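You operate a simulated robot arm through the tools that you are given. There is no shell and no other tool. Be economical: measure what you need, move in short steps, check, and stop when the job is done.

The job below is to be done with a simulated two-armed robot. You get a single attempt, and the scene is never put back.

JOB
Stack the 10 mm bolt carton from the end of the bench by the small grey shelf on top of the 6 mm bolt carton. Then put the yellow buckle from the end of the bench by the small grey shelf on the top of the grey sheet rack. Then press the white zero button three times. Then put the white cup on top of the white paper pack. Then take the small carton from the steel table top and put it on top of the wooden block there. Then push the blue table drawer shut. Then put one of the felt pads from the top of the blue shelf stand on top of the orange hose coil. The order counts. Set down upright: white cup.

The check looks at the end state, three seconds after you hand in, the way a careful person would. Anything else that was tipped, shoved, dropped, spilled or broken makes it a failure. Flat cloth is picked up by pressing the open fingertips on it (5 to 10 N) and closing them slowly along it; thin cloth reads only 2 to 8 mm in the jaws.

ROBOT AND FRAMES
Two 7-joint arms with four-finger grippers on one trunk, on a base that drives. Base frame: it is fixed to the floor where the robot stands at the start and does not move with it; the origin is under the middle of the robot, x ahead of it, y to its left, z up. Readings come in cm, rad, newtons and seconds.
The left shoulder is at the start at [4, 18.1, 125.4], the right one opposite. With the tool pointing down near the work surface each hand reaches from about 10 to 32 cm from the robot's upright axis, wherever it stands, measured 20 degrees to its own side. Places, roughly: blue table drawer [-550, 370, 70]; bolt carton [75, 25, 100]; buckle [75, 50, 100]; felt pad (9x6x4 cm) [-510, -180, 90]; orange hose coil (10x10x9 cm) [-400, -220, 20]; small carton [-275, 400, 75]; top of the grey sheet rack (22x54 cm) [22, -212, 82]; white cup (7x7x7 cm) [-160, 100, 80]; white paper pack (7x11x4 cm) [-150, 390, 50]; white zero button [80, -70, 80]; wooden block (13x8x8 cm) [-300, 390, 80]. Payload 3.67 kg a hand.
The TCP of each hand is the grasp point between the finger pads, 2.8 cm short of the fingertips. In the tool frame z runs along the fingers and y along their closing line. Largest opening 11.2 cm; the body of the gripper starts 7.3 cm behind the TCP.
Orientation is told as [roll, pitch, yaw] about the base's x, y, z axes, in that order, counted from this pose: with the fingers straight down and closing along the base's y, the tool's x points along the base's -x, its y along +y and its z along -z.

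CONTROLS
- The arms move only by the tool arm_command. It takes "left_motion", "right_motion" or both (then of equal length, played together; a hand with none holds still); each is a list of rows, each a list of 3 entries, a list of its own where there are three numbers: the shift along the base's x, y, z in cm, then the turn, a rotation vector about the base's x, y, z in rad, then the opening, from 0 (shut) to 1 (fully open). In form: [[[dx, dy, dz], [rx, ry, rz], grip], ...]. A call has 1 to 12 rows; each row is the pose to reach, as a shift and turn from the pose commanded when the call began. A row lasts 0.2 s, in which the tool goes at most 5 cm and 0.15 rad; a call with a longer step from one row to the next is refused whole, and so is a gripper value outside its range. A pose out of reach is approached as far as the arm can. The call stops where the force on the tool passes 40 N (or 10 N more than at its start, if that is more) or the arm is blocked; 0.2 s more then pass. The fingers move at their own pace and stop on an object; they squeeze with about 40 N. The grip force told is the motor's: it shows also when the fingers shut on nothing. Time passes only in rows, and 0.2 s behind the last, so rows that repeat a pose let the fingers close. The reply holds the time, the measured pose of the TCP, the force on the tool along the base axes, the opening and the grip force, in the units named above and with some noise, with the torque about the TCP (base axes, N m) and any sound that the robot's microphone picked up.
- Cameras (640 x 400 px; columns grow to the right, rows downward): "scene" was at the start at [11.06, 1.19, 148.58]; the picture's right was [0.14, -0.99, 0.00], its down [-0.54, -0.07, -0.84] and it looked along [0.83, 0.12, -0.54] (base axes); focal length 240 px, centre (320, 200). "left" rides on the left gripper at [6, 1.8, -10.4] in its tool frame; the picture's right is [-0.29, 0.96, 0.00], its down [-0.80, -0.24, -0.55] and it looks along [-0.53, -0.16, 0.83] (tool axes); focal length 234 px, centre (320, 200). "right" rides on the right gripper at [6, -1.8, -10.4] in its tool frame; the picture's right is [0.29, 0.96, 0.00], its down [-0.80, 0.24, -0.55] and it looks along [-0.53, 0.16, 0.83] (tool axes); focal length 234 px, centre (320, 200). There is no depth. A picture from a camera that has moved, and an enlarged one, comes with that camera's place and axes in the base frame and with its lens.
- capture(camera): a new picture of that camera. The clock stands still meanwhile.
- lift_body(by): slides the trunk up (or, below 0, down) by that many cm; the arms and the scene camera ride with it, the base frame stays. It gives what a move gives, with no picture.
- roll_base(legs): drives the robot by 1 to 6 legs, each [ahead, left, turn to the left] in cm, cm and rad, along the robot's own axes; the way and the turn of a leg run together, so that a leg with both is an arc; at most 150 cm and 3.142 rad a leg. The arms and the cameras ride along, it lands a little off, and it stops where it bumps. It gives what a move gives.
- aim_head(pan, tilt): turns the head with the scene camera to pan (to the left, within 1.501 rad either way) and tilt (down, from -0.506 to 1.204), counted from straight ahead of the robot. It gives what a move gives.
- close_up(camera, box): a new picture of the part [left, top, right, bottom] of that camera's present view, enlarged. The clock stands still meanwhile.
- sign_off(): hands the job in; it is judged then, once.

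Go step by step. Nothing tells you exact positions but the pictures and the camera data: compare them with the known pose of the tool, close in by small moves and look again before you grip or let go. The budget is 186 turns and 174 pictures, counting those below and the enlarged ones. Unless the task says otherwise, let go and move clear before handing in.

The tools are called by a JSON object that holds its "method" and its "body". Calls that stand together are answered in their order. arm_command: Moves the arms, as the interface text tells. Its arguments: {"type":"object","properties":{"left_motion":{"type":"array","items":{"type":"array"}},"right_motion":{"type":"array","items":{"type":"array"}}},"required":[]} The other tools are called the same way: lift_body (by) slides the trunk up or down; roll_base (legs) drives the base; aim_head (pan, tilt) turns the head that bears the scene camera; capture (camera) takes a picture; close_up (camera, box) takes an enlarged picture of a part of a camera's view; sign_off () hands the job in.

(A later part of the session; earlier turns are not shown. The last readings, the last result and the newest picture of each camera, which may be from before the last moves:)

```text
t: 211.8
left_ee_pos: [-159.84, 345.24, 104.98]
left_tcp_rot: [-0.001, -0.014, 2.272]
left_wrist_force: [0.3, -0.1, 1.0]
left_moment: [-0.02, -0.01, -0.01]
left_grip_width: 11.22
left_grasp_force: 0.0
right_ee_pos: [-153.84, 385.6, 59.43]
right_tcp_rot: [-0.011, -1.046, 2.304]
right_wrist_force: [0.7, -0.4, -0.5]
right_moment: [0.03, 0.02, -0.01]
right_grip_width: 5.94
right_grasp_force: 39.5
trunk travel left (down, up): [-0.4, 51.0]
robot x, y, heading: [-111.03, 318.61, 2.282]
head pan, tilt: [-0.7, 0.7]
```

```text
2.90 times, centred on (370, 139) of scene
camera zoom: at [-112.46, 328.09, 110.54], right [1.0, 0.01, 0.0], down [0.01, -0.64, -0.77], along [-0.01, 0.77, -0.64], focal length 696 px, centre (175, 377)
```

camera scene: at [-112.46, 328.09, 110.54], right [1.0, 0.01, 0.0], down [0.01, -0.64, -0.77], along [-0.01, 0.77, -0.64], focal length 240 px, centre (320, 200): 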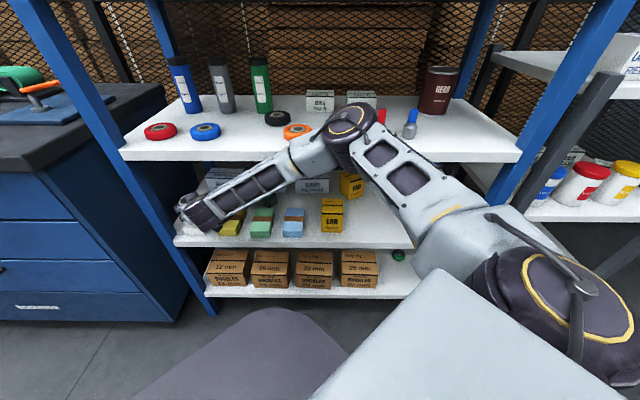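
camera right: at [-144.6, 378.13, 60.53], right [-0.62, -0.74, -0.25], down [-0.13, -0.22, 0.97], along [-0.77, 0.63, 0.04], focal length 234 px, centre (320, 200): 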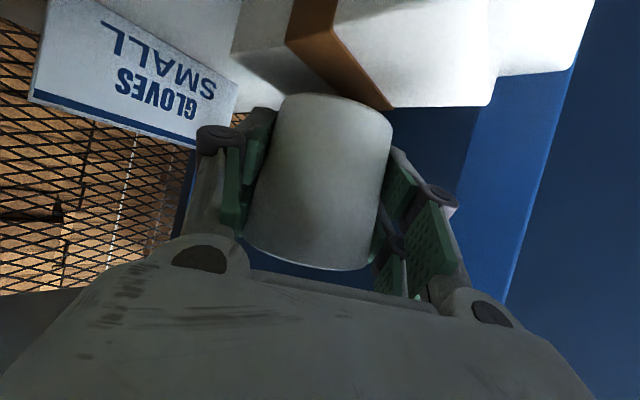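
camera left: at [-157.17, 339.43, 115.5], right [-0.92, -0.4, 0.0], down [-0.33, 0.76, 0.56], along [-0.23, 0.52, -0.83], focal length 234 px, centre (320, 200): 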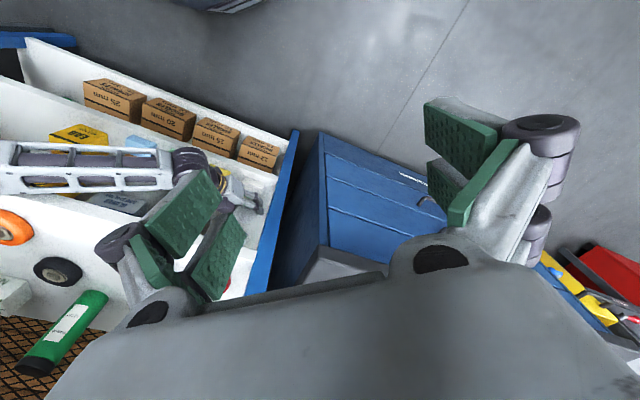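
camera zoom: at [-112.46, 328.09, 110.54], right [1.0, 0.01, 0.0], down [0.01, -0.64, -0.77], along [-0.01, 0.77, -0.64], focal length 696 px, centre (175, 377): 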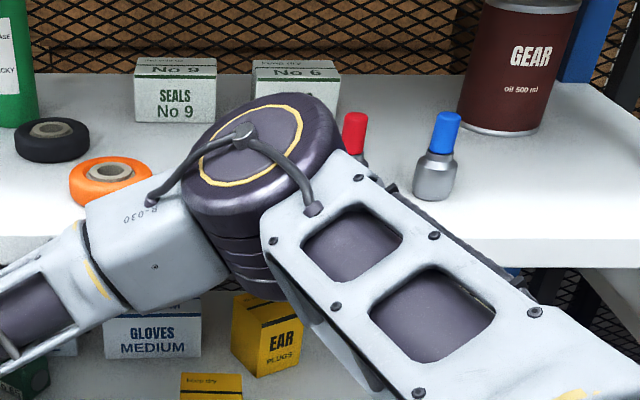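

The elbow lightly meets the shelf edge above; the cup bottom is by geometry about at the pack's top already. One more tiny step down to feel contact.

{"method": "arm_command", "body": {"right_motion": [[[0, 0, -0.2], [0, 0, 0], 0.5], [[0, 0, -0.4], [0, 0, 0], 0.5], [[0, 0, -0.4], [0, 0, 0], 0.5]]}}

{"method": "close_up", "body": {"camera": "right", "box": [220, 0, 540, 200]}}

```text
t: 212.6
left_ee_pos: [-159.84, 344.93, 105.05]
left_tcp_rot: [-0.003, -0.012, 2.272]
left_wrist_force: [-0.8, -0.9, 0.8]
left_moment: [-0.05, 0.01, 0.01]
left_grip_width: 11.19
left_grasp_force: 0.1
right_ee_pos: [-153.88, 385.53, 59.14]
right_tcp_rot: [-0.013, -1.047, 2.305]
right_wrist_force: [0.8, 0.9, 0.0]
right_moment: [0.0, -0.02, 0.01]
right_grip_width: 5.93
right_grasp_force: 40.1
trunk travel left (down, up): [-0.4, 51.0]
robot x, y, heading: [-110.99, 318.42, 2.277]
head pan, tilt: [-0.7, 0.7]
```

```text
2.00 times, centred on (380, 100) of right
camera zoom: at [-144.66, 377.81, 59.19], right [-0.62, -0.74, -0.26], down [-0.13, -0.22, 0.97], along [-0.77, 0.63, 0.04], focal length 468 px, centre (200, 400)
```

zoom: 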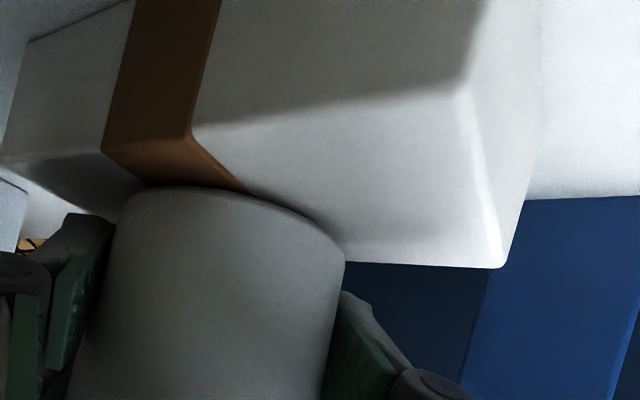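

{"method": "arm_command", "body": {"right_motion": [[[0, 0, -0.2], [0, 0, 0], 0.5], [[0, 0, -0.4], [0, 0, 0], 0.5], [[0, 0, -0.4], [0, 0, 0], 0.5]]}}

```text
t: 213.4
left_ee_pos: [-159.78, 344.9, 105.3]
left_tcp_rot: [-0.002, -0.014, 2.275]
left_wrist_force: [0.7, -0.6, -0.2]
left_moment: [0.04, 0.0, -0.03]
left_grip_width: 11.17
left_grasp_force: 0.1
right_ee_pos: [-153.97, 385.48, 59.01]
right_tcp_rot: [-0.011, -1.05, 2.306]
right_wrist_force: [-0.3, -0.2, 9.6]
right_moment: [-0.19, 0.05, 0.02]
right_grip_width: 5.92
right_grasp_force: 40.9
trunk travel left (down, up): [-0.4, 51.0]
robot x, y, heading: [-111.45, 318.36, 2.278]
head pan, tilt: [-0.7, 0.7]
```

Contact (about 10 N). I open the fingers.

{"method": "arm_command", "body": {"right_motion": [[[0, 0, 0.1], [0, 0, 0], 0.6], [[0, 0, 0.1], [0, 0, 0], 0.75], [[0, 0, 0.1], [0, 0, 0], 0.82], [[0, 0, 0.1], [0, 0, 0], 0.82]]}}

{"method": "capture", "body": {"camera": "right"}}

```text
t: 214.4
left_ee_pos: [-159.78, 344.93, 105.17]
left_tcp_rot: [-0.002, -0.012, 2.274]
left_wrist_force: [-0.3, 0.0, 0.0]
left_moment: [-0.01, 0.01, -0.01]
left_grip_width: 11.19
left_grasp_force: 0.0
right_ee_pos: [-153.92, 385.4, 58.85]
right_tcp_rot: [-0.013, -1.046, 2.307]
right_wrist_force: [0.4, 0.2, 0.5]
right_moment: [0.0, -0.01, 0.02]
right_grip_width: 9.16
right_grasp_force: 0.0
trunk travel left (down, up): [-0.4, 51.0]
robot x, y, heading: [-111.36, 318.75, 2.276]
head pan, tilt: [-0.7, 0.7]
```

```text
57 pictures are left
camera right: at [-144.64, 377.69, 58.86], right [-0.62, -0.74, -0.26], down [-0.13, -0.22, 0.97], along [-0.77, 0.63, 0.04], focal length 234 px, centre (320, 200)
```

right: 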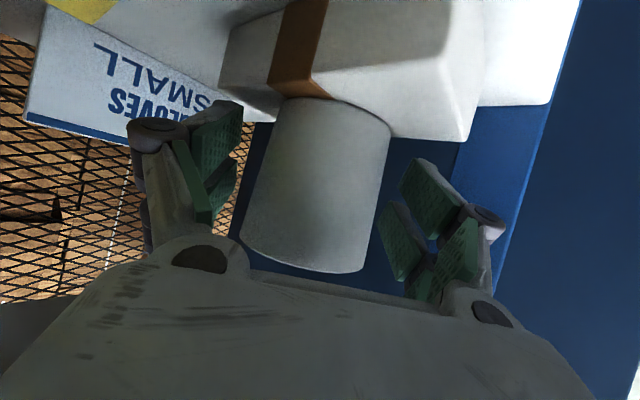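

The cup stands on the pack. I back the base straight out.

{"method": "roll_base", "body": {"legs": [[-8, 0, 0]]}}

{"method": "capture", "body": {"camera": "right"}}

```text
t: 215.5
left_ee_pos: [-154.47, 339.39, 105.1]
left_tcp_rot: [0.004, -0.01, 2.274]
left_wrist_force: [-0.4, -0.4, 0.7]
left_moment: [0.02, 0.05, 0.0]
left_grip_width: 11.21
left_grasp_force: 0.1
right_ee_pos: [-148.41, 379.78, 58.48]
right_tcp_rot: [-0.004, -1.042, 2.296]
right_wrist_force: [-0.8, 0.7, 0.1]
right_moment: [-0.03, 0.01, -0.02]
right_grip_width: 9.19
right_grasp_force: 0.0
trunk travel left (down, up): [-0.4, 51.0]
robot x, y, heading: [-106.15, 312.5, 2.277]
head pan, tilt: [-0.7, 0.7]
```

```text
56 pictures are left
camera right: at [-139.29, 372.0, 58.54], right [-0.62, -0.74, -0.25], down [-0.13, -0.22, 0.97], along [-0.77, 0.63, 0.04], focal length 234 px, centre (320, 200)
```

right: 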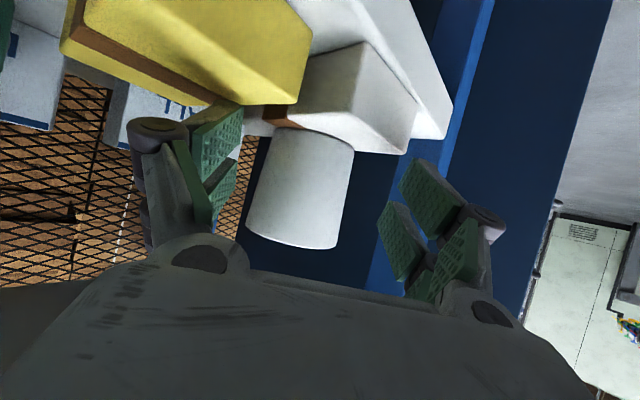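

{"method": "roll_base", "body": {"legs": [[-20, 0, 0]]}}

{"method": "lift_body", "body": {"by": 25}}

{"method": "aim_head", "body": {"pan": -0.3, "tilt": 0.65}}

{"method": "capture", "body": {"camera": "scene"}}

```text
t: 217.1
left_ee_pos: [-141.46, 324.36, 104.99]
left_tcp_rot: [0.004, -0.01, 2.272]
left_wrist_force: [0.4, 0.4, 0.2]
left_moment: [0.02, 0.02, -0.04]
left_grip_width: 11.21
left_grasp_force: 0.1
right_ee_pos: [-135.31, 364.68, 58.43]
right_tcp_rot: [-0.003, -1.042, 2.298]
right_wrist_force: [0.6, -0.7, 0.6]
right_moment: [-0.02, 0.01, -0.01]
right_grip_width: 9.16
right_grasp_force: 0.1
trunk travel left (down, up): [-0.4, 51.0]
robot x, y, heading: [-92.46, 297.49, 2.275]
head pan, tilt: [-0.7, 0.7]
```

```text
t: 219.7
left_ee_pos: [-141.49, 324.35, 129.98]
left_tcp_rot: [0.004, -0.01, 2.273]
left_wrist_force: [0.1, -0.4, 0.1]
left_moment: [-0.02, 0.01, 0.05]
left_grip_width: 11.2
left_grasp_force: 0.0
right_ee_pos: [-135.54, 364.72, 83.32]
right_tcp_rot: [-0.003, -1.04, 2.296]
right_wrist_force: [-1.0, -0.4, 0.1]
right_moment: [0.01, 0.03, -0.01]
right_grip_width: 9.18
right_grasp_force: 0.2
trunk travel left (down, up): [-25.4, 26.0]
robot x, y, heading: [-93.48, 296.88, 2.28]
head pan, tilt: [-0.7, 0.7]
```

```text
t: 220.6
left_ee_pos: [-141.56, 324.31, 129.94]
left_tcp_rot: [0.004, -0.009, 2.273]
left_wrist_force: [-0.1, 0.8, -1.3]
left_moment: [0.0, -0.01, 0.01]
left_grip_width: 11.19
left_grasp_force: 0.0
right_ee_pos: [-135.43, 364.74, 83.32]
right_tcp_rot: [-0.004, -1.044, 2.297]
right_wrist_force: [0.0, 0.3, -0.5]
right_moment: [0.0, 0.02, -0.01]
right_grip_width: 9.19
right_grasp_force: 0.0
trunk travel left (down, up): [-25.4, 26.0]
robot x, y, heading: [-93.05, 297.36, 2.277]
head pan, tilt: [-0.3, 0.649]
```

```text
55 pictures are left
camera scene: at [-97.51, 306.74, 135.89], right [0.92, 0.4, 0.0], down [0.24, -0.56, -0.8], along [-0.31, 0.73, -0.6], focal length 240 px, centre (320, 200)
```

scene: 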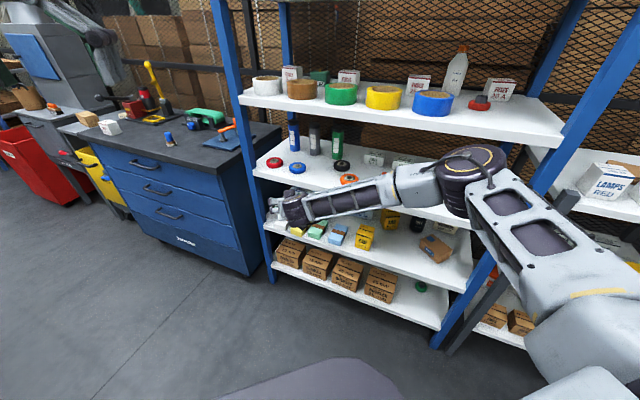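

I back away a bit more, bring the right hand upright, and check the shelves.

{"method": "roll_base", "body": {"legs": [[-12, 0, 0]]}}

{"method": "arm_command", "body": {"right_motion": [[[2, -2, 3], [0, 0, 0], 0.8], [[4, -4, 6], [0.1, 0.1, 0], 0.8], [[6, -6, 9], [0.2, 0.2, 0], 0.8], [[8, -8, 12], [0.3, 0.3, 0], 0.8], [[10, -10, 15], [0.4, 0.4, 0], 0.8], [[12, -12, 18], [0.5, 0.5, 0], 0.8], [[13, -14, 21], [0.58, 0.58, 0], 0.8], [[14, -16, 24], [0.66, 0.66, 0], 0.8], [[15, -18, 27], [0.75, 0.73, 0], 0.8]]}}

{"method": "close_up", "body": {"camera": "scene", "box": [200, 110, 440, 260]}}

```text
t: 221.8
left_ee_pos: [-133.62, 315.26, 130.15]
left_tcp_rot: [0.003, -0.01, 2.273]
left_wrist_force: [1.3, -0.6, -0.4]
left_moment: [0.03, 0.05, 0.02]
left_grip_width: 11.19
left_grasp_force: 0.0
right_ee_pos: [-127.49, 355.57, 83.58]
right_tcp_rot: [-0.005, -1.043, 2.299]
right_wrist_force: [0.1, -1.1, 0.7]
right_moment: [0.0, -0.05, -0.04]
right_grip_width: 9.19
right_grasp_force: 0.1
trunk travel left (down, up): [-25.4, 26.0]
robot x, y, heading: [-85.49, 288.32, 2.273]
head pan, tilt: [-0.3, 0.649]
```

```text
t: 223.8
left_ee_pos: [-133.67, 315.43, 130.04]
left_tcp_rot: [0.003, -0.011, 2.27]
left_wrist_force: [0.7, 0.4, -1.1]
left_moment: [0.01, -0.02, -0.01]
left_grip_width: 11.21
left_grasp_force: 0.0
right_ee_pos: [-114.88, 331.47, 112.95]
right_tcp_rot: [3.046, -1.055, -0.748]
right_wrist_force: [-0.2, -0.6, 0.1]
right_moment: [0.01, 0.0, -0.01]
right_grip_width: 8.98
right_grasp_force: 0.1
right hand out of reach, approached as far as the arm can: row 3, 4, 5, 6, 7, 8, 9
trunk travel left (down, up): [-25.4, 26.0]
robot x, y, heading: [-84.73, 288.31, 2.276]
head pan, tilt: [-0.3, 0.649]
```

```text
2.67 times, centred on (320, 185) of scene
camera zoom: at [-89.66, 297.7, 135.89], right [0.92, 0.39, 0.0], down [0.24, -0.56, -0.8], along [-0.31, 0.73, -0.6], focal length 640 px, centre (320, 240)
```

zoom: 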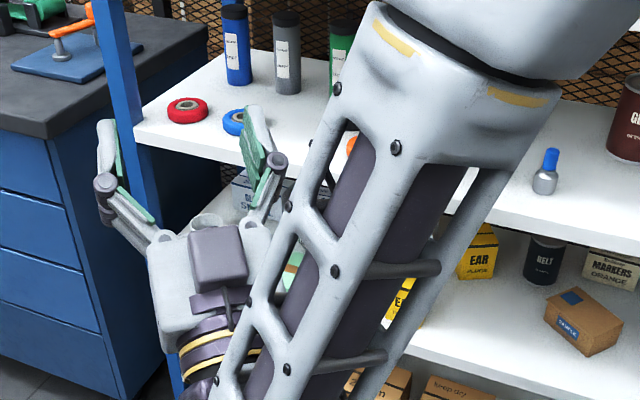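

I turned the wrist the wrong way; I now rotate it back down, away from the shelves.

{"method": "arm_command", "body": {"right_motion": [[[0.5, -0.5, 0], [-0.1, -0.09, 0], 0.8], [[1, -1, 0], [-0.2, -0.18, 0], 0.8], [[1.5, -1.5, 0], [-0.3, -0.27, 0], 0.8], [[2, -2, 0], [-0.4, -0.36, 0], 0.8], [[2.5, -2.5, 0], [-0.5, -0.45, 0], 0.8], [[3, -3, 0], [-0.6, -0.54, 0], 0.8], [[3.5, -3.5, 0], [-0.7, -0.63, 0], 0.8], [[4, -4, 0], [-0.8, -0.72, 0], 0.8], [[4, -4, 0], [-0.9, -0.81, 0], 0.8], [[4, -4, 0], [-1.0, -0.9, 0], 0.8], [[4, -4, 0], [-1.1, -0.99, 0], 0.8], [[4, -4, 0], [-1.2, -1.08, 0], 0.8]]}}

{"method": "capture", "body": {"camera": "scene"}}

```text
t: 226.4
left_ee_pos: [-133.63, 315.56, 129.87]
left_tcp_rot: [0.003, -0.009, 2.271]
left_wrist_force: [-0.9, 0.7, 0.3]
left_moment: [-0.03, -0.03, -0.02]
left_grip_width: 11.17
left_grasp_force: 0.1
right_ee_pos: [-111.01, 327.62, 112.69]
right_tcp_rot: [0.011, -0.47, 2.253]
right_wrist_force: [-0.7, -0.1, 0.7]
right_moment: [-0.02, -0.01, 0.02]
right_grip_width: 8.94
right_grasp_force: 0.0
trunk travel left (down, up): [-25.4, 26.0]
robot x, y, heading: [-85.24, 288.1, 2.283]
head pan, tilt: [-0.3, 0.649]
```

```text
53 pictures are left
camera scene: at [-89.77, 297.83, 135.88], right [0.92, 0.39, 0.0], down [0.24, -0.56, -0.8], along [-0.31, 0.73, -0.61], focal length 240 px, centre (320, 200)
```

scene: 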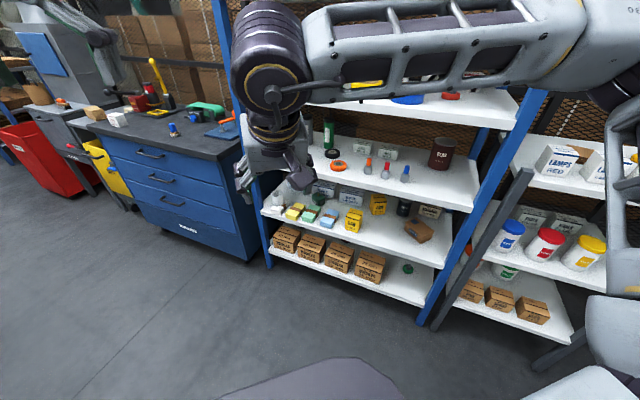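

All vials stand. I finish the wrist rotation and check the cup.

{"method": "arm_command", "body": {"right_motion": [[[0, 0, 1], [-0.1, -0.085, 0], 0.9], [[0, 0, 2], [-0.2, -0.17, 0], 1], [[0, 0, 3], [-0.3, -0.255, 0], 1], [[0, 0, 4], [-0.36, -0.3, 0], 1]]}}

{"method": "close_up", "body": {"camera": "scene", "box": [250, 165, 362, 235]}}

{"method": "close_up", "body": {"camera": "scene", "box": [50, 60, 250, 185]}}

```text
t: 227.4
left_ee_pos: [-133.66, 315.59, 129.84]
left_tcp_rot: [0.001, -0.008, 2.271]
left_wrist_force: [-0.4, 0.1, -1.0]
left_moment: [-0.02, 0.04, 0.0]
left_grip_width: 11.19
left_grasp_force: 0.1
right_ee_pos: [-111.08, 327.63, 116.8]
right_tcp_rot: [0.006, 0.002, 2.256]
right_wrist_force: [-0.9, 0.4, 0.4]
right_moment: [0.0, 0.0, 0.01]
right_grip_width: 11.18
right_grasp_force: 0.2
trunk travel left (down, up): [-25.4, 26.0]
robot x, y, heading: [-84.95, 288.11, 2.284]
head pan, tilt: [-0.3, 0.649]
```

```text
5.71 times, centred on (306, 200) of scene
camera zoom: at [-89.76, 297.81, 135.88], right [0.92, 0.39, 0.0], down [0.24, -0.56, -0.8], along [-0.31, 0.73, -0.61], focal length 1372 px, centre (400, 200)
```

zoom: 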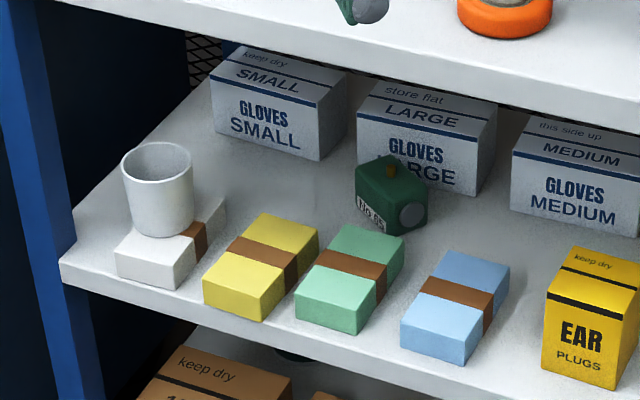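

```text
3.20 times, centred on (150, 122) of scene
camera zoom: at [-89.76, 297.81, 135.88], right [0.92, 0.39, 0.0], down [0.24, -0.56, -0.8], along [-0.31, 0.73, -0.61], focal length 768 px, centre (864, 448)
```

zoom: 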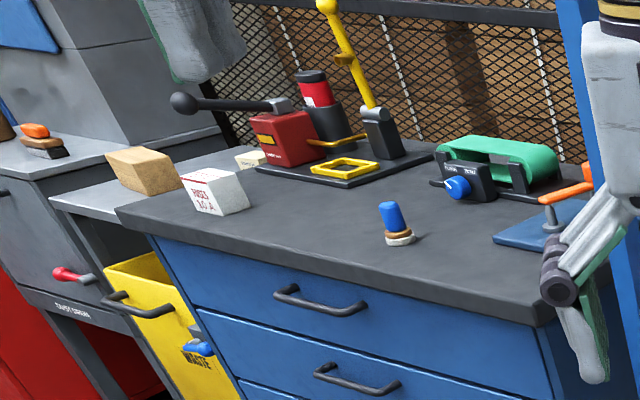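

The cup stands upright on the white pack. Next is the steel table with the wooden block; I turn to face +y and strafe left.

{"method": "roll_base", "body": {"legs": [[0, 0, -0.71], [14, 0, 0], [0, 120, 0]]}}

{"method": "aim_head", "body": {"pan": 0.4, "tilt": 0.55}}

{"method": "capture", "body": {"camera": "scene"}}

```text
t: 230.1
left_ee_pos: [-103.77, 340.55, 130.02]
left_tcp_rot: [0.003, -0.009, 1.555]
left_wrist_force: [1.0, -0.1, 0.3]
left_moment: [-0.01, 0.03, 0.0]
left_grip_width: 11.2
left_grasp_force: 0.1
right_ee_pos: [-78.95, 334.81, 116.88]
right_tcp_rot: [0.007, -0.004, 1.541]
right_wrist_force: [0.3, 0.4, 0.6]
right_moment: [-0.02, -0.02, -0.03]
right_grip_width: 11.19
right_grasp_force: 0.2
trunk travel left (down, up): [-25.4, 26.0]
robot x, y, heading: [-85.17, 288.47, 1.562]
head pan, tilt: [-0.3, 0.649]
stopped in leg 1: the robot was blocked; the commanded pose is now the measured one
```

```text
t: 231.2
left_ee_pos: [-103.98, 340.45, 129.97]
left_tcp_rot: [0.001, -0.011, 1.554]
left_wrist_force: [-0.4, -0.5, 0.0]
left_moment: [0.02, 0.01, 0.0]
left_grip_width: 11.2
left_grasp_force: 0.1
right_ee_pos: [-78.82, 334.85, 116.82]
right_tcp_rot: [0.008, -0.003, 1.541]
right_wrist_force: [0.0, 0.2, -0.4]
right_moment: [0.02, -0.01, 0.02]
right_grip_width: 11.2
right_grasp_force: 0.0
trunk travel left (down, up): [-25.4, 26.0]
robot x, y, heading: [-85.37, 288.47, 1.562]
head pan, tilt: [0.4, 0.55]
```

```text
50 pictures are left
camera scene: at [-88.35, 298.56, 136.77], right [0.93, 0.38, 0.0], down [0.2, -0.48, -0.85], along [-0.32, 0.79, -0.52], focal length 240 px, centre (320, 200)
```

scene: 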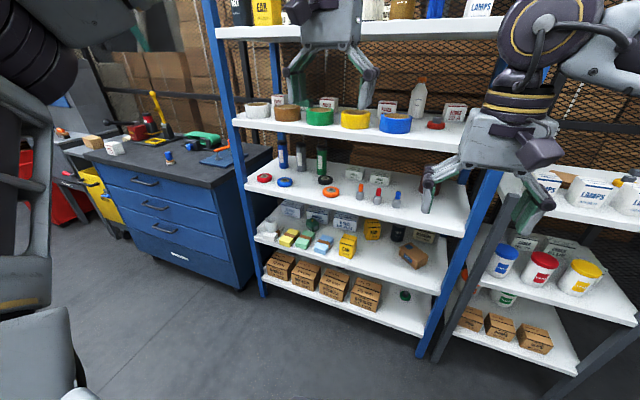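

{"method": "roll_base", "body": {"legs": [[18, 0, 0], [0, 110, 0]]}}

{"method": "aim_head", "body": {"pan": 0.6, "tilt": 0.6}}

{"method": "capture", "body": {"camera": "scene"}}

```text
t: 238.1
left_ee_pos: [-215.05, 359.35, 130.1]
left_tcp_rot: [0.002, -0.009, 1.559]
left_wrist_force: [0.5, 0.7, 0.1]
left_moment: [-0.02, 0.01, -0.04]
left_grip_width: 11.2
left_grasp_force: 0.1
right_ee_pos: [-190.08, 353.75, 116.84]
right_tcp_rot: [0.007, -0.003, 1.544]
right_wrist_force: [0.5, -0.5, 0.4]
right_moment: [-0.01, -0.01, 0.01]
right_grip_width: 11.18
right_grasp_force: 0.0
trunk travel left (down, up): [-25.4, 26.0]
robot x, y, heading: [-196.51, 307.09, 1.564]
head pan, tilt: [0.4, 0.55]
```

```text
t: 238.9
left_ee_pos: [-215.09, 359.48, 129.97]
left_tcp_rot: [0.002, -0.011, 1.558]
left_wrist_force: [-0.5, -0.5, 0.6]
left_moment: [0.0, 0.05, -0.03]
left_grip_width: 11.21
left_grasp_force: 0.1
right_ee_pos: [-189.98, 353.77, 116.78]
right_tcp_rot: [0.007, -0.005, 1.545]
right_wrist_force: [0.1, 0.3, 0.6]
right_moment: [-0.03, 0.01, -0.01]
right_grip_width: 11.18
right_grasp_force: 0.0
trunk travel left (down, up): [-25.4, 26.0]
robot x, y, heading: [-196.42, 307.23, 1.57]
head pan, tilt: [0.6, 0.6]
```

```text
49 pictures are left
camera scene: at [-200.86, 316.48, 136.32], right [0.83, 0.56, 0.0], down [0.32, -0.47, -0.82], along [-0.46, 0.68, -0.57], focal length 240 px, centre (320, 200)
```

scene: 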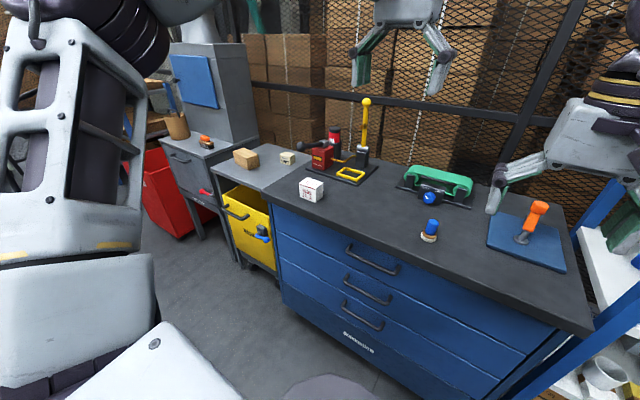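

{"method": "close_up", "body": {"camera": "scene", "box": [210, 130, 338, 210]}}

```text
5.00 times, centred on (274, 170) of scene
camera zoom: at [-200.86, 316.48, 136.32], right [0.83, 0.56, 0.0], down [0.32, -0.47, -0.82], along [-0.46, 0.68, -0.57], focal length 1200 px, centre (550, 350)
```

zoom: 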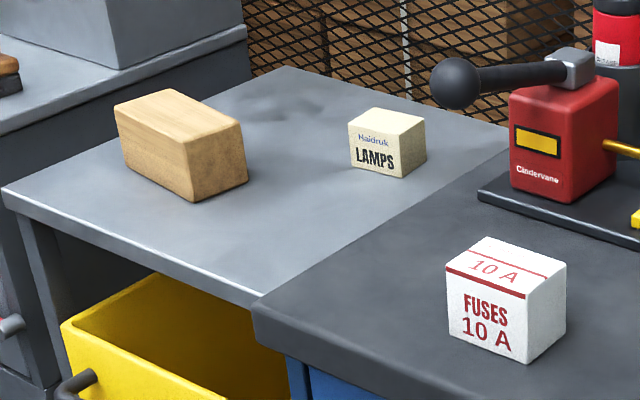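

The small carton is the LAMPS box on the steel table, near [-282, 405], beside the wooden block near [-302, 393]. I tuck the left hand and drive there.

{"method": "arm_command", "body": {"left_motion": [[[0, -4.5, 0], [0, 0, 0], 1], [[0, -9, 0], [0, 0, 0], 1], [[0, -13.5, 0], [0, 0, 0], 1], [[0, -18, 0], [0, 0, 0], 1]]}}

{"method": "roll_base", "body": {"legs": [[0, 98, 0], [16, 0, 0]]}}

{"method": "aim_head", "body": {"pan": 0.0, "tilt": 0.65}}

{"method": "capture", "body": {"camera": "scene"}}

{"method": "capture", "body": {"camera": "right"}}

```text
t: 239.9
left_ee_pos: [-214.95, 341.16, 130.28]
left_tcp_rot: [0.003, -0.012, 1.558]
left_wrist_force: [-0.2, -0.7, 0.0]
left_moment: [0.06, 0.01, 0.02]
left_grip_width: 11.16
left_grasp_force: 0.1
right_ee_pos: [-190.06, 353.54, 116.99]
right_tcp_rot: [0.008, -0.004, 1.544]
right_wrist_force: [-0.5, -1.0, 0.1]
right_moment: [0.04, 0.0, 0.01]
right_grip_width: 11.19
right_grasp_force: 0.1
trunk travel left (down, up): [-25.4, 26.0]
robot x, y, heading: [-195.81, 307.51, 1.564]
head pan, tilt: [0.6, 0.6]
```

```text
t: 246.2
left_ee_pos: [-313.28, 357.47, 130.06]
left_tcp_rot: [0.001, -0.01, 1.565]
left_wrist_force: [-0.6, -0.4, 0.2]
left_moment: [-0.03, 0.0, 0.0]
left_grip_width: 11.2
left_grasp_force: 0.1
right_ee_pos: [-288.36, 369.9, 116.74]
right_tcp_rot: [0.006, -0.003, 1.553]
right_wrist_force: [-0.9, 0.0, 0.1]
right_moment: [-0.02, 0.04, 0.03]
right_grip_width: 11.19
right_grasp_force: 0.1
trunk travel left (down, up): [-25.4, 26.0]
robot x, y, heading: [-294.09, 323.42, 1.569]
head pan, tilt: [0.6, 0.6]
```

```text
t: 247.2
left_ee_pos: [-313.3, 357.34, 130.09]
left_tcp_rot: [0.001, -0.01, 1.565]
left_wrist_force: [1.2, 1.4, -0.6]
left_moment: [0.06, 0.01, -0.02]
left_grip_width: 11.18
left_grasp_force: 0.1
right_ee_pos: [-288.32, 370.02, 116.7]
right_tcp_rot: [0.007, -0.004, 1.552]
right_wrist_force: [0.0, 0.0, -0.1]
right_moment: [0.0, 0.0, 0.02]
right_grip_width: 11.21
right_grasp_force: 0.0
trunk travel left (down, up): [-25.4, 26.0]
robot x, y, heading: [-294.3, 323.39, 1.57]
head pan, tilt: [0.0, 0.649]
```

```text
47 pictures are left
camera scene: at [-294.0, 333.98, 135.89], right [1.0, 0.0, 0.0], down [0.0, -0.6, -0.8], along [0.0, 0.8, -0.6], focal length 240 px, centre (320, 200)
```

scene: 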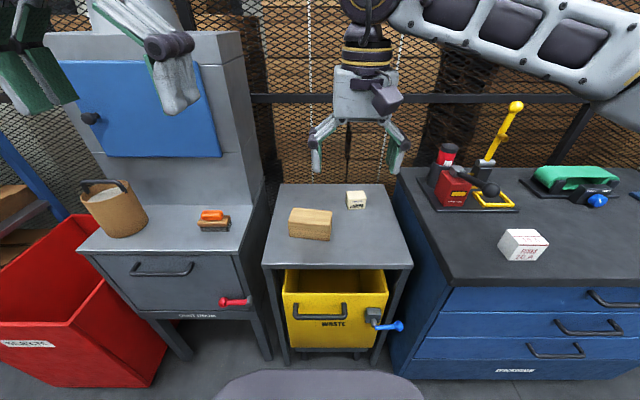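

```text
46 pictures are left
camera right: at [-286.71, 363.96, 127.15], right [-0.96, -0.27, 0.01], down [-0.22, 0.8, 0.56], along [-0.16, 0.54, -0.83], focal length 234 px, centre (320, 200)
```

right: 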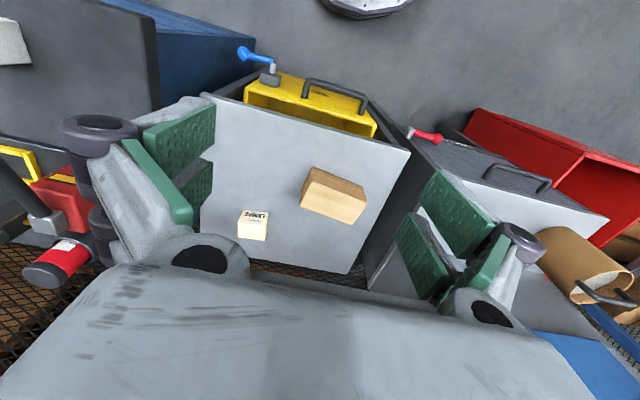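

{"method": "close_up", "body": {"camera": "scene", "box": [270, 175, 398, 255]}}

{"method": "close_up", "body": {"camera": "right", "box": [220, 150, 380, 250]}}

```text
5.00 times, centred on (334, 215) of scene
camera zoom: at [-294.0, 333.98, 135.89], right [1.0, 0.0, 0.0], down [0.0, -0.6, -0.8], along [0.0, 0.8, -0.6], focal length 1200 px, centre (250, 125)
```

zoom: 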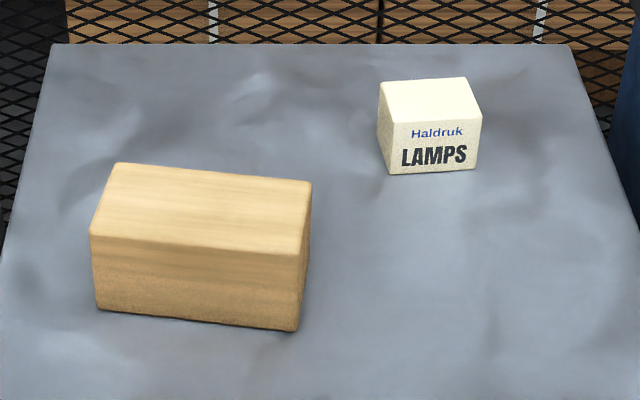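

```text
4.00 times, centred on (300, 200) of right
camera zoom: at [-286.71, 363.96, 127.15], right [-0.96, -0.27, 0.01], down [-0.22, 0.8, 0.56], along [-0.16, 0.54, -0.83], focal length 937 px, centre (400, 200)
```

zoom: 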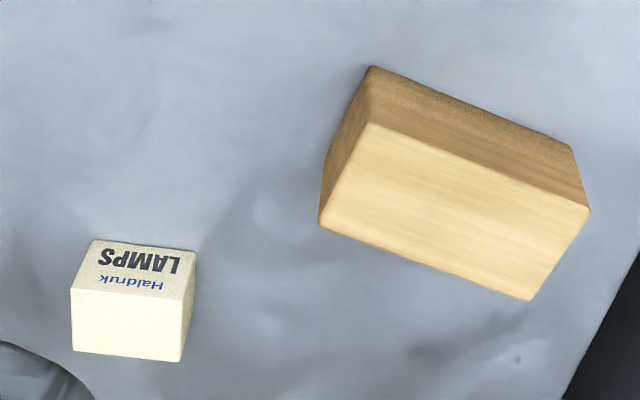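

LAMPS carton: centre [-281.4, 402.8], top 86.6, yaw +0.15. Block: centre [-296.9, 389.8], top 87.8, yaw -0.15. I move up 9 cm and bring the right hand above the carton.

{"method": "roll_base", "body": {"legs": [[9, 0, 0]]}}

{"method": "arm_command", "body": {"right_motion": [[[1.5, 4.5, 0], [0, 0, 0.08], 1], [[3, 9, -1], [0, 0, 0.16], 1], [[4.5, 13.5, -2], [0, 0, 0.16], 1], [[6, 18, -3], [0, 0, 0.16], 1], [[6.9, 22, -5], [0, 0, 0.16], 1], [[6.9, 23.8, -9], [0, 0, 0.16], 1], [[6.9, 23.8, -13], [0, 0, 0.16], 1], [[6.9, 23.8, -17], [0, 0, 0.16], 1], [[6.9, 23.8, -20], [0, 0, 0.16], 1], [[6.9, 23.8, -20], [0, 0, 0.16], 1]]}}

{"method": "capture", "body": {"camera": "right"}}

{"method": "close_up", "body": {"camera": "scene", "box": [270, 160, 398, 240]}}

```text
t: 248.3
left_ee_pos: [-313.24, 366.56, 130.16]
left_tcp_rot: [0.003, -0.009, 1.567]
left_wrist_force: [-0.4, 0.2, -0.1]
left_moment: [-0.03, 0.01, -0.01]
left_grip_width: 11.21
left_grasp_force: 0.0
right_ee_pos: [-288.35, 379.14, 116.88]
right_tcp_rot: [0.006, -0.003, 1.553]
right_wrist_force: [0.2, 0.3, -0.7]
right_moment: [-0.02, 0.01, 0.0]
right_grip_width: 11.2
right_grasp_force: 0.1
trunk travel left (down, up): [-25.4, 26.0]
robot x, y, heading: [-294.13, 332.22, 1.57]
head pan, tilt: [0.0, 0.649]
```

```text
t: 250.5
left_ee_pos: [-313.33, 366.41, 130.11]
left_tcp_rot: [0.0, -0.011, 1.566]
left_wrist_force: [-0.3, 0.0, 0.5]
left_moment: [-0.01, 0.0, -0.02]
left_grip_width: 11.2
left_grasp_force: 0.0
right_ee_pos: [-281.64, 402.86, 96.79]
right_tcp_rot: [0.008, -0.008, 1.715]
right_wrist_force: [-0.1, 0.4, -0.8]
right_moment: [-0.01, 0.01, 0.03]
right_grip_width: 11.19
right_grasp_force: 0.0
trunk travel left (down, up): [-25.4, 26.0]
robot x, y, heading: [-294.3, 332.44, 1.571]
head pan, tilt: [0.0, 0.649]
```

```text
43 pictures are left
camera right: at [-278.92, 397.23, 107.1], right [-0.91, -0.42, 0.0], down [-0.35, 0.75, 0.56], along [-0.24, 0.51, -0.83], focal length 234 px, centre (320, 200)
```

right: 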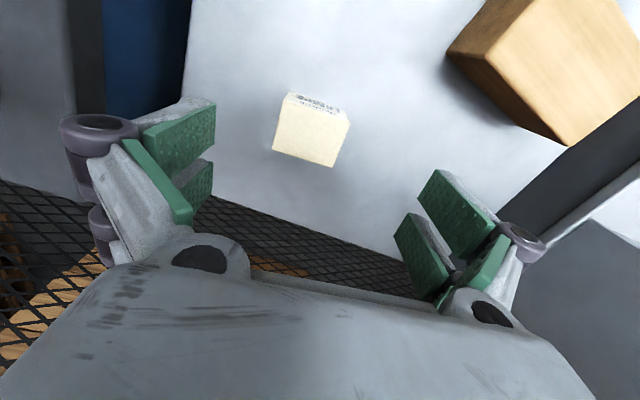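

```text
5.00 times, centred on (334, 200) of scene
camera zoom: at [-294.04, 343.02, 135.89], right [1.0, 0.0, 0.0], down [0.0, -0.6, -0.8], along [0.0, 0.8, -0.6], focal length 1200 px, centre (250, 200)
```

zoom: 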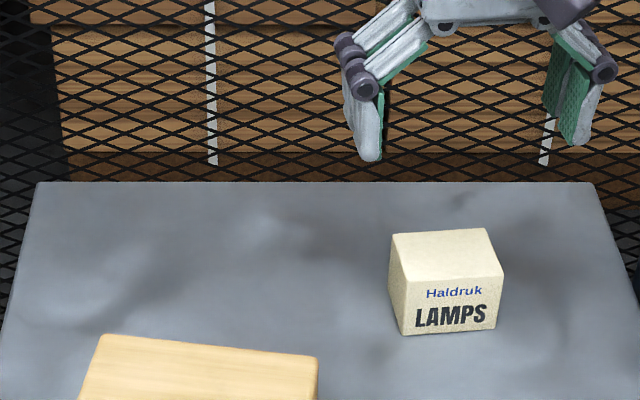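

{"method": "arm_command", "body": {"right_motion": [[[0.4, 0.9, -4], [0, 0, 0], 1], [[0.4, 0.9, -8], [0, 0, 0], 1], [[0.4, 0.9, -11], [0, 0, 0], 1], [[0.4, 0.9, -12], [0, 0, 0], 1], [[0.4, 0.9, -12], [0, 0, 0], 0.7], [[0.4, 0.9, -12], [0, 0, 0], 0.4], [[0.4, 0.9, -12], [0, 0, 0], 0.4], [[0.4, 0.9, -12], [0, 0, 0], 0.4]]}}

{"method": "capture", "body": {"camera": "right"}}

```text
t: 252.3
left_ee_pos: [-313.29, 366.55, 130.04]
left_tcp_rot: [0.003, -0.011, 1.566]
left_wrist_force: [0.0, -0.6, 0.0]
left_moment: [-0.02, 0.0, 0.01]
left_grip_width: 11.18
left_grasp_force: 0.0
right_ee_pos: [-281.12, 403.78, 84.86]
right_tcp_rot: [0.007, -0.005, 1.711]
right_wrist_force: [0.1, -0.3, 0.3]
right_moment: [-0.02, -0.03, -0.01]
right_grip_width: 6.4
right_grasp_force: 39.9
trunk travel left (down, up): [-25.4, 26.0]
robot x, y, heading: [-294.41, 332.27, 1.573]
head pan, tilt: [0.0, 0.649]
```

```text
41 pictures are left
camera right: at [-278.53, 398.11, 95.12], right [-0.91, -0.42, 0.01], down [-0.35, 0.75, 0.56], along [-0.24, 0.5, -0.83], focal length 234 px, centre (320, 200)
```

right: 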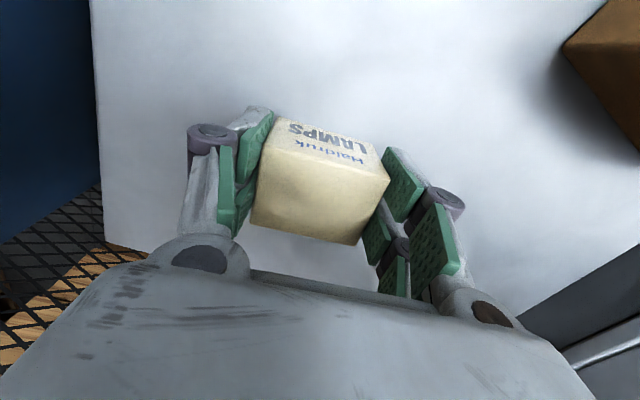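

Carton gripped (6.4 cm). I lift, carry it over the block and turn it to match.

{"method": "arm_command", "body": {"right_motion": [[[0, 0, 4], [0, 0, 0], 0.4], [[0, 0, 8], [0, 0, 0], 0.4], [[0, 0, 12], [0, 0, 0], 0.4], [[-3.5, -3, 13], [0, 0, -0.1], 0.4], [[-7, -6, 13], [0, 0, -0.2], 0.4], [[-10.5, -9, 13], [0, 0, -0.31], 0.4], [[-14, -12, 13], [0, 0, -0.31], 0.4], [[-15.8, -14, 13], [0, 0, -0.31], 0.4], [[-15.8, -14, 10], [0, 0, -0.31], 0.4], [[-15.8, -14, 10], [0, 0, -0.31], 0.4]]}}

{"method": "capture", "body": {"camera": "right"}}

{"method": "close_up", "body": {"camera": "scene", "box": [254, 160, 382, 240]}}

```text
t: 254.5
left_ee_pos: [-313.32, 366.42, 130.16]
left_tcp_rot: [0.001, -0.011, 1.565]
left_wrist_force: [-0.3, 0.2, 0.4]
left_moment: [0.01, -0.02, -0.03]
left_grip_width: 11.2
left_grasp_force: 0.1
right_ee_pos: [-296.94, 389.65, 94.84]
right_tcp_rot: [0.007, -0.003, 1.404]
right_wrist_force: [0.1, 0.0, -1.0]
right_moment: [-0.02, 0.0, 0.01]
right_grip_width: 6.44
right_grasp_force: 40.3
trunk travel left (down, up): [-25.4, 26.0]
robot x, y, heading: [-294.09, 332.49, 1.575]
head pan, tilt: [0.0, 0.649]
```

```text
40 pictures are left
camera right: at [-296.23, 383.47, 105.11], right [-0.99, -0.12, 0.01], down [-0.1, 0.82, 0.56], along [-0.07, 0.55, -0.83], focal length 234 px, centre (320, 200)
```

right: 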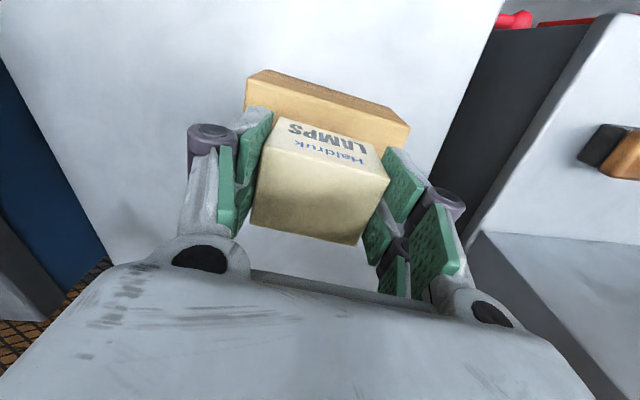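

```text
5.00 times, centred on (318, 200) of scene
camera zoom: at [-294.05, 343.01, 135.89], right [1.0, 0.0, 0.0], down [0.0, -0.6, -0.8], along [0.0, 0.8, -0.6], focal length 1200 px, centre (330, 200)
```

zoom: 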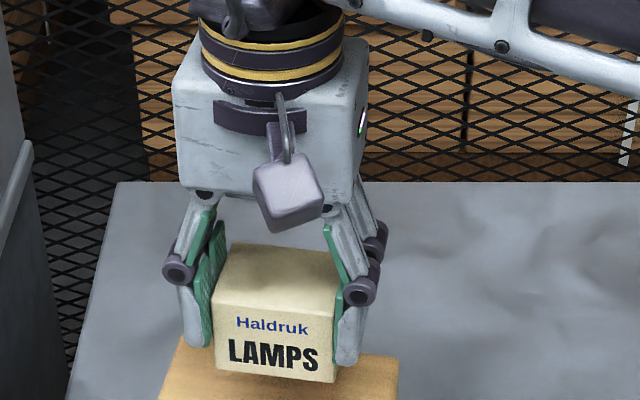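

Aligned over the block. I lower to contact.

{"method": "arm_command", "body": {"right_motion": [[[0, 0, -1.5], [0, 0, 0], 0.4], [[0, 0, -2.7], [0, 0, 0], 0.4], [[0, 0, -3.2], [0, 0, 0], 0.4], [[0, 0, -3.5], [0, 0, 0], 0.4], [[0, 0, -3.5], [0, 0, 0], 0.4]]}}

```text
t: 255.7
left_ee_pos: [-313.19, 366.27, 130.2]
left_tcp_rot: [0.005, -0.012, 1.565]
left_wrist_force: [-0.3, -0.3, 0.5]
left_moment: [0.03, 0.0, -0.02]
left_grip_width: 11.21
left_grasp_force: 0.0
right_ee_pos: [-297.03, 389.69, 91.69]
right_tcp_rot: [0.013, -0.011, 1.402]
right_wrist_force: [0.9, 3.3, 35.6]
right_moment: [-0.05, -0.04, -0.01]
right_grip_width: 6.45
right_grasp_force: 39.8
trunk travel left (down, up): [-25.4, 26.0]
robot x, y, heading: [-293.88, 332.5, 1.574]
head pan, tilt: [0.0, 0.649]
```

{"method": "arm_command", "body": {"right_motion": [[[0, 0, 0.4], [0, 0, 0], 0.4], [[0, 0, 0.4], [0, 0, 0], 0.75], [[0, 0, 0.4], [0, 0, 0], 0.9], [[0, 0, 0.4], [0, 0, 0], 0.9], [[0, 0, 5], [0, 0, 0], 0.9], [[0, 0, 9], [0, 0, 0], 0.9], [[0, -3, 13], [0, 0, 0], 0.9], [[0, -7, 16], [0, 0, 0], 0.9], [[0, -11, 18], [0, 0, 0], 0.9], [[0, -15, 20], [0, 0, 0], 0.9]]}}

{"method": "close_up", "body": {"camera": "scene", "box": [254, 165, 414, 265]}}

```text
t: 257.9
left_ee_pos: [-313.37, 366.25, 130.31]
left_tcp_rot: [0.001, -0.011, 1.566]
left_wrist_force: [-0.6, -0.5, -1.0]
left_moment: [0.06, 0.01, 0.0]
left_grip_width: 11.19
left_grasp_force: 0.1
right_ee_pos: [-296.94, 374.43, 111.35]
right_tcp_rot: [0.008, -0.005, 1.401]
right_wrist_force: [0.3, -0.3, 0.3]
right_moment: [0.05, 0.0, -0.02]
right_grip_width: 10.08
right_grasp_force: 0.0
trunk travel left (down, up): [-25.4, 26.0]
robot x, y, heading: [-294.33, 332.4, 1.572]
head pan, tilt: [0.0, 0.649]
```

```text
4.00 times, centred on (334, 215) of scene
camera zoom: at [-294.04, 342.9, 135.9], right [1.0, 0.0, 0.0], down [0.0, -0.6, -0.8], along [0.0, 0.8, -0.6], focal length 960 px, centre (264, 140)
```

zoom: 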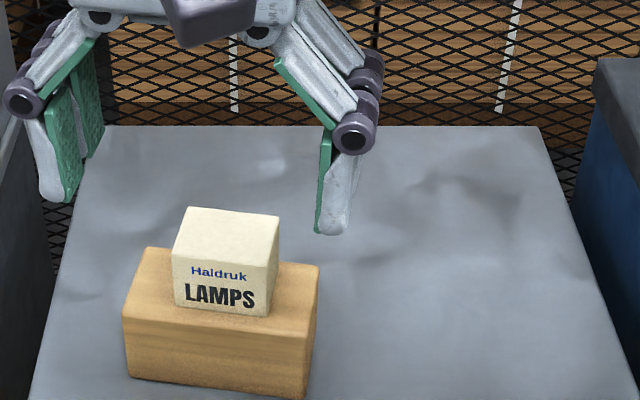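

The carton sits on the block. Next the blue table drawer near [-550, 370]; I back off and look left.

{"method": "roll_base", "body": {"legs": [[-30, 0, 0]]}}

{"method": "lift_body", "body": {"by": 12}}

{"method": "aim_head", "body": {"pan": 1.3, "tilt": 0.4}}

{"method": "capture", "body": {"camera": "scene"}}

```text
t: 260.0
left_ee_pos: [-313.34, 336.69, 130.15]
left_tcp_rot: [0.001, -0.01, 1.565]
left_wrist_force: [0.3, 0.0, 0.9]
left_moment: [-0.05, 0.02, 0.02]
left_grip_width: 11.19
left_grasp_force: 0.0
right_ee_pos: [-296.76, 344.73, 111.19]
right_tcp_rot: [0.008, -0.004, 1.4]
right_wrist_force: [0.1, -0.6, -1.0]
right_moment: [0.0, 0.0, 0.02]
right_grip_width: 10.08
right_grasp_force: 0.1
trunk travel left (down, up): [-25.4, 26.0]
robot x, y, heading: [-293.92, 302.22, 1.571]
head pan, tilt: [0.0, 0.649]
```

```text
t: 261.5
left_ee_pos: [-313.24, 336.53, 141.93]
left_tcp_rot: [0.001, -0.008, 1.566]
left_wrist_force: [-0.6, 0.2, 0.0]
left_moment: [-0.04, 0.04, -0.02]
left_grip_width: 11.18
left_grasp_force: 0.0
right_ee_pos: [-296.76, 344.65, 123.19]
right_tcp_rot: [0.008, -0.003, 1.4]
right_wrist_force: [-0.6, -0.2, 0.9]
right_moment: [-0.06, -0.01, -0.01]
right_grip_width: 10.09
right_grasp_force: 0.1
trunk travel left (down, up): [-37.4, 14.0]
robot x, y, heading: [-294.49, 302.12, 1.572]
head pan, tilt: [0.0, 0.649]
```

```text
t: 262.9
left_ee_pos: [-313.23, 336.5, 142.13]
left_tcp_rot: [0.001, -0.009, 1.565]
left_wrist_force: [-0.4, -0.2, 0.2]
left_moment: [-0.01, -0.04, -0.01]
left_grip_width: 11.18
left_grasp_force: 0.0
right_ee_pos: [-296.84, 344.82, 123.37]
right_tcp_rot: [0.007, -0.004, 1.402]
right_wrist_force: [0.0, -1.0, 0.7]
right_moment: [0.02, -0.02, -0.01]
right_grip_width: 10.09
right_grasp_force: 0.0
trunk travel left (down, up): [-37.4, 14.0]
robot x, y, heading: [-294.16, 302.45, 1.572]
head pan, tilt: [1.3, 0.4]
```

```text
37 pictures are left
camera scene: at [-302.87, 306.84, 150.04], right [0.27, 0.96, 0.0], down [0.38, -0.1, -0.92], along [-0.89, 0.25, -0.39], focal length 240 px, centre (320, 200)
```

scene: 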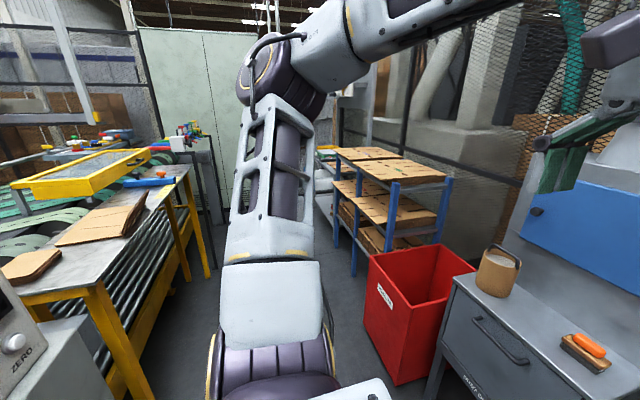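

I strafe left along the corridor, staying faced to +y.

{"method": "roll_base", "body": {"legs": [[3, 0, 0], [0, 130, 0]]}}

{"method": "aim_head", "body": {"pan": 0.9, "tilt": 0.5}}

{"method": "capture", "body": {"camera": "scene"}}

```text
t: 270.1
left_ee_pos: [-443.53, 339.9, 142.03]
left_tcp_rot: [0.002, -0.011, 1.559]
left_wrist_force: [1.0, 0.0, 0.3]
left_moment: [-0.01, 0.01, -0.01]
left_grip_width: 11.17
left_grasp_force: 0.1
right_ee_pos: [-427.07, 347.92, 123.25]
right_tcp_rot: [0.008, -0.003, 1.394]
right_wrist_force: [0.2, 0.2, 0.4]
right_moment: [0.0, 0.01, 0.01]
right_grip_width: 10.1
right_grasp_force: 0.1
trunk travel left (down, up): [-37.4, 14.0]
robot x, y, heading: [-424.77, 305.61, 1.562]
head pan, tilt: [1.3, 0.4]
```

```text
t: 271.0
left_ee_pos: [-443.55, 339.89, 141.97]
left_tcp_rot: [0.002, -0.011, 1.557]
left_wrist_force: [-0.2, -0.1, 0.1]
left_moment: [-0.01, 0.02, 0.01]
left_grip_width: 11.19
left_grasp_force: 0.2
right_ee_pos: [-426.94, 348.02, 123.09]
right_tcp_rot: [0.008, -0.004, 1.395]
right_wrist_force: [-0.1, 0.0, -0.1]
right_moment: [-0.01, 0.03, -0.05]
right_grip_width: 10.08
right_grasp_force: 0.0
trunk travel left (down, up): [-37.4, 14.0]
robot x, y, heading: [-424.44, 305.52, 1.565]
head pan, tilt: [0.901, 0.499]
```

```text
36 pictures are left
camera scene: at [-431.57, 313.3, 149.13], right [0.62, 0.78, 0.0], down [0.37, -0.3, -0.88], along [-0.69, 0.55, -0.48], focal length 240 px, centre (320, 200)
```

scene: 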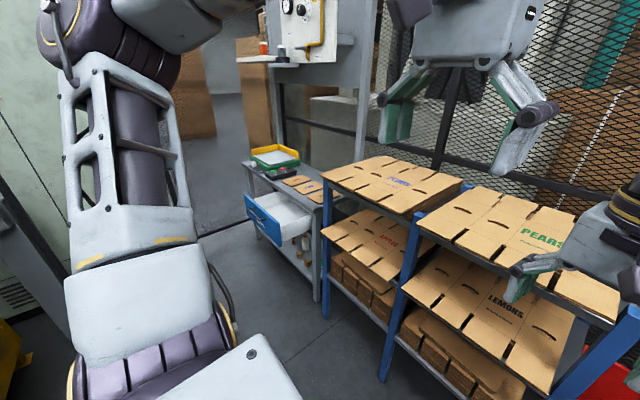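

The open drawer's blue front is near [-546, 361, 70], sliding along y. I strafe on to stand before it.

{"method": "roll_base", "body": {"legs": [[-8, 0, 0], [0, 110, 0]]}}

{"method": "aim_head", "body": {"pan": 0.0, "tilt": 0.75}}

{"method": "capture", "body": {"camera": "scene"}}

```text
t: 277.5
left_ee_pos: [-554.78, 331.87, 142.09]
left_tcp_rot: [0.003, -0.01, 1.568]
left_wrist_force: [0.8, -0.1, 0.3]
left_moment: [0.0, 0.0, -0.04]
left_grip_width: 11.21
left_grasp_force: 0.0
right_ee_pos: [-538.44, 340.17, 123.12]
right_tcp_rot: [0.006, -0.003, 1.402]
right_wrist_force: [-0.5, -0.1, -0.2]
right_moment: [0.0, -0.05, -0.01]
right_grip_width: 10.11
right_grasp_force: 0.1
trunk travel left (down, up): [-37.4, 14.0]
robot x, y, heading: [-535.45, 297.46, 1.573]
head pan, tilt: [0.901, 0.499]
```

```text
t: 278.7
left_ee_pos: [-554.85, 331.85, 142.0]
left_tcp_rot: [0.002, -0.011, 1.565]
left_wrist_force: [-0.6, -0.5, -0.1]
left_moment: [-0.01, 0.02, -0.01]
left_grip_width: 11.2
left_grasp_force: 0.0
right_ee_pos: [-538.35, 340.18, 123.23]
right_tcp_rot: [0.006, -0.004, 1.4]
right_wrist_force: [-0.2, 0.6, 0.0]
right_moment: [-0.01, 0.03, -0.01]
right_grip_width: 10.07
right_grasp_force: 0.1
trunk travel left (down, up): [-37.4, 14.0]
robot x, y, heading: [-535.53, 297.67, 1.572]
head pan, tilt: [0.0, 0.75]
```

```text
35 pictures are left
camera scene: at [-535.57, 308.08, 146.93], right [1.0, 0.0, 0.0], down [0.0, -0.68, -0.73], along [0.0, 0.73, -0.68], focal length 240 px, centre (320, 200)
```

scene: 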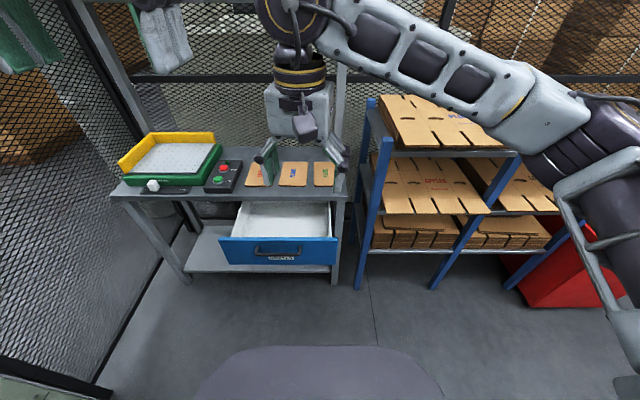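

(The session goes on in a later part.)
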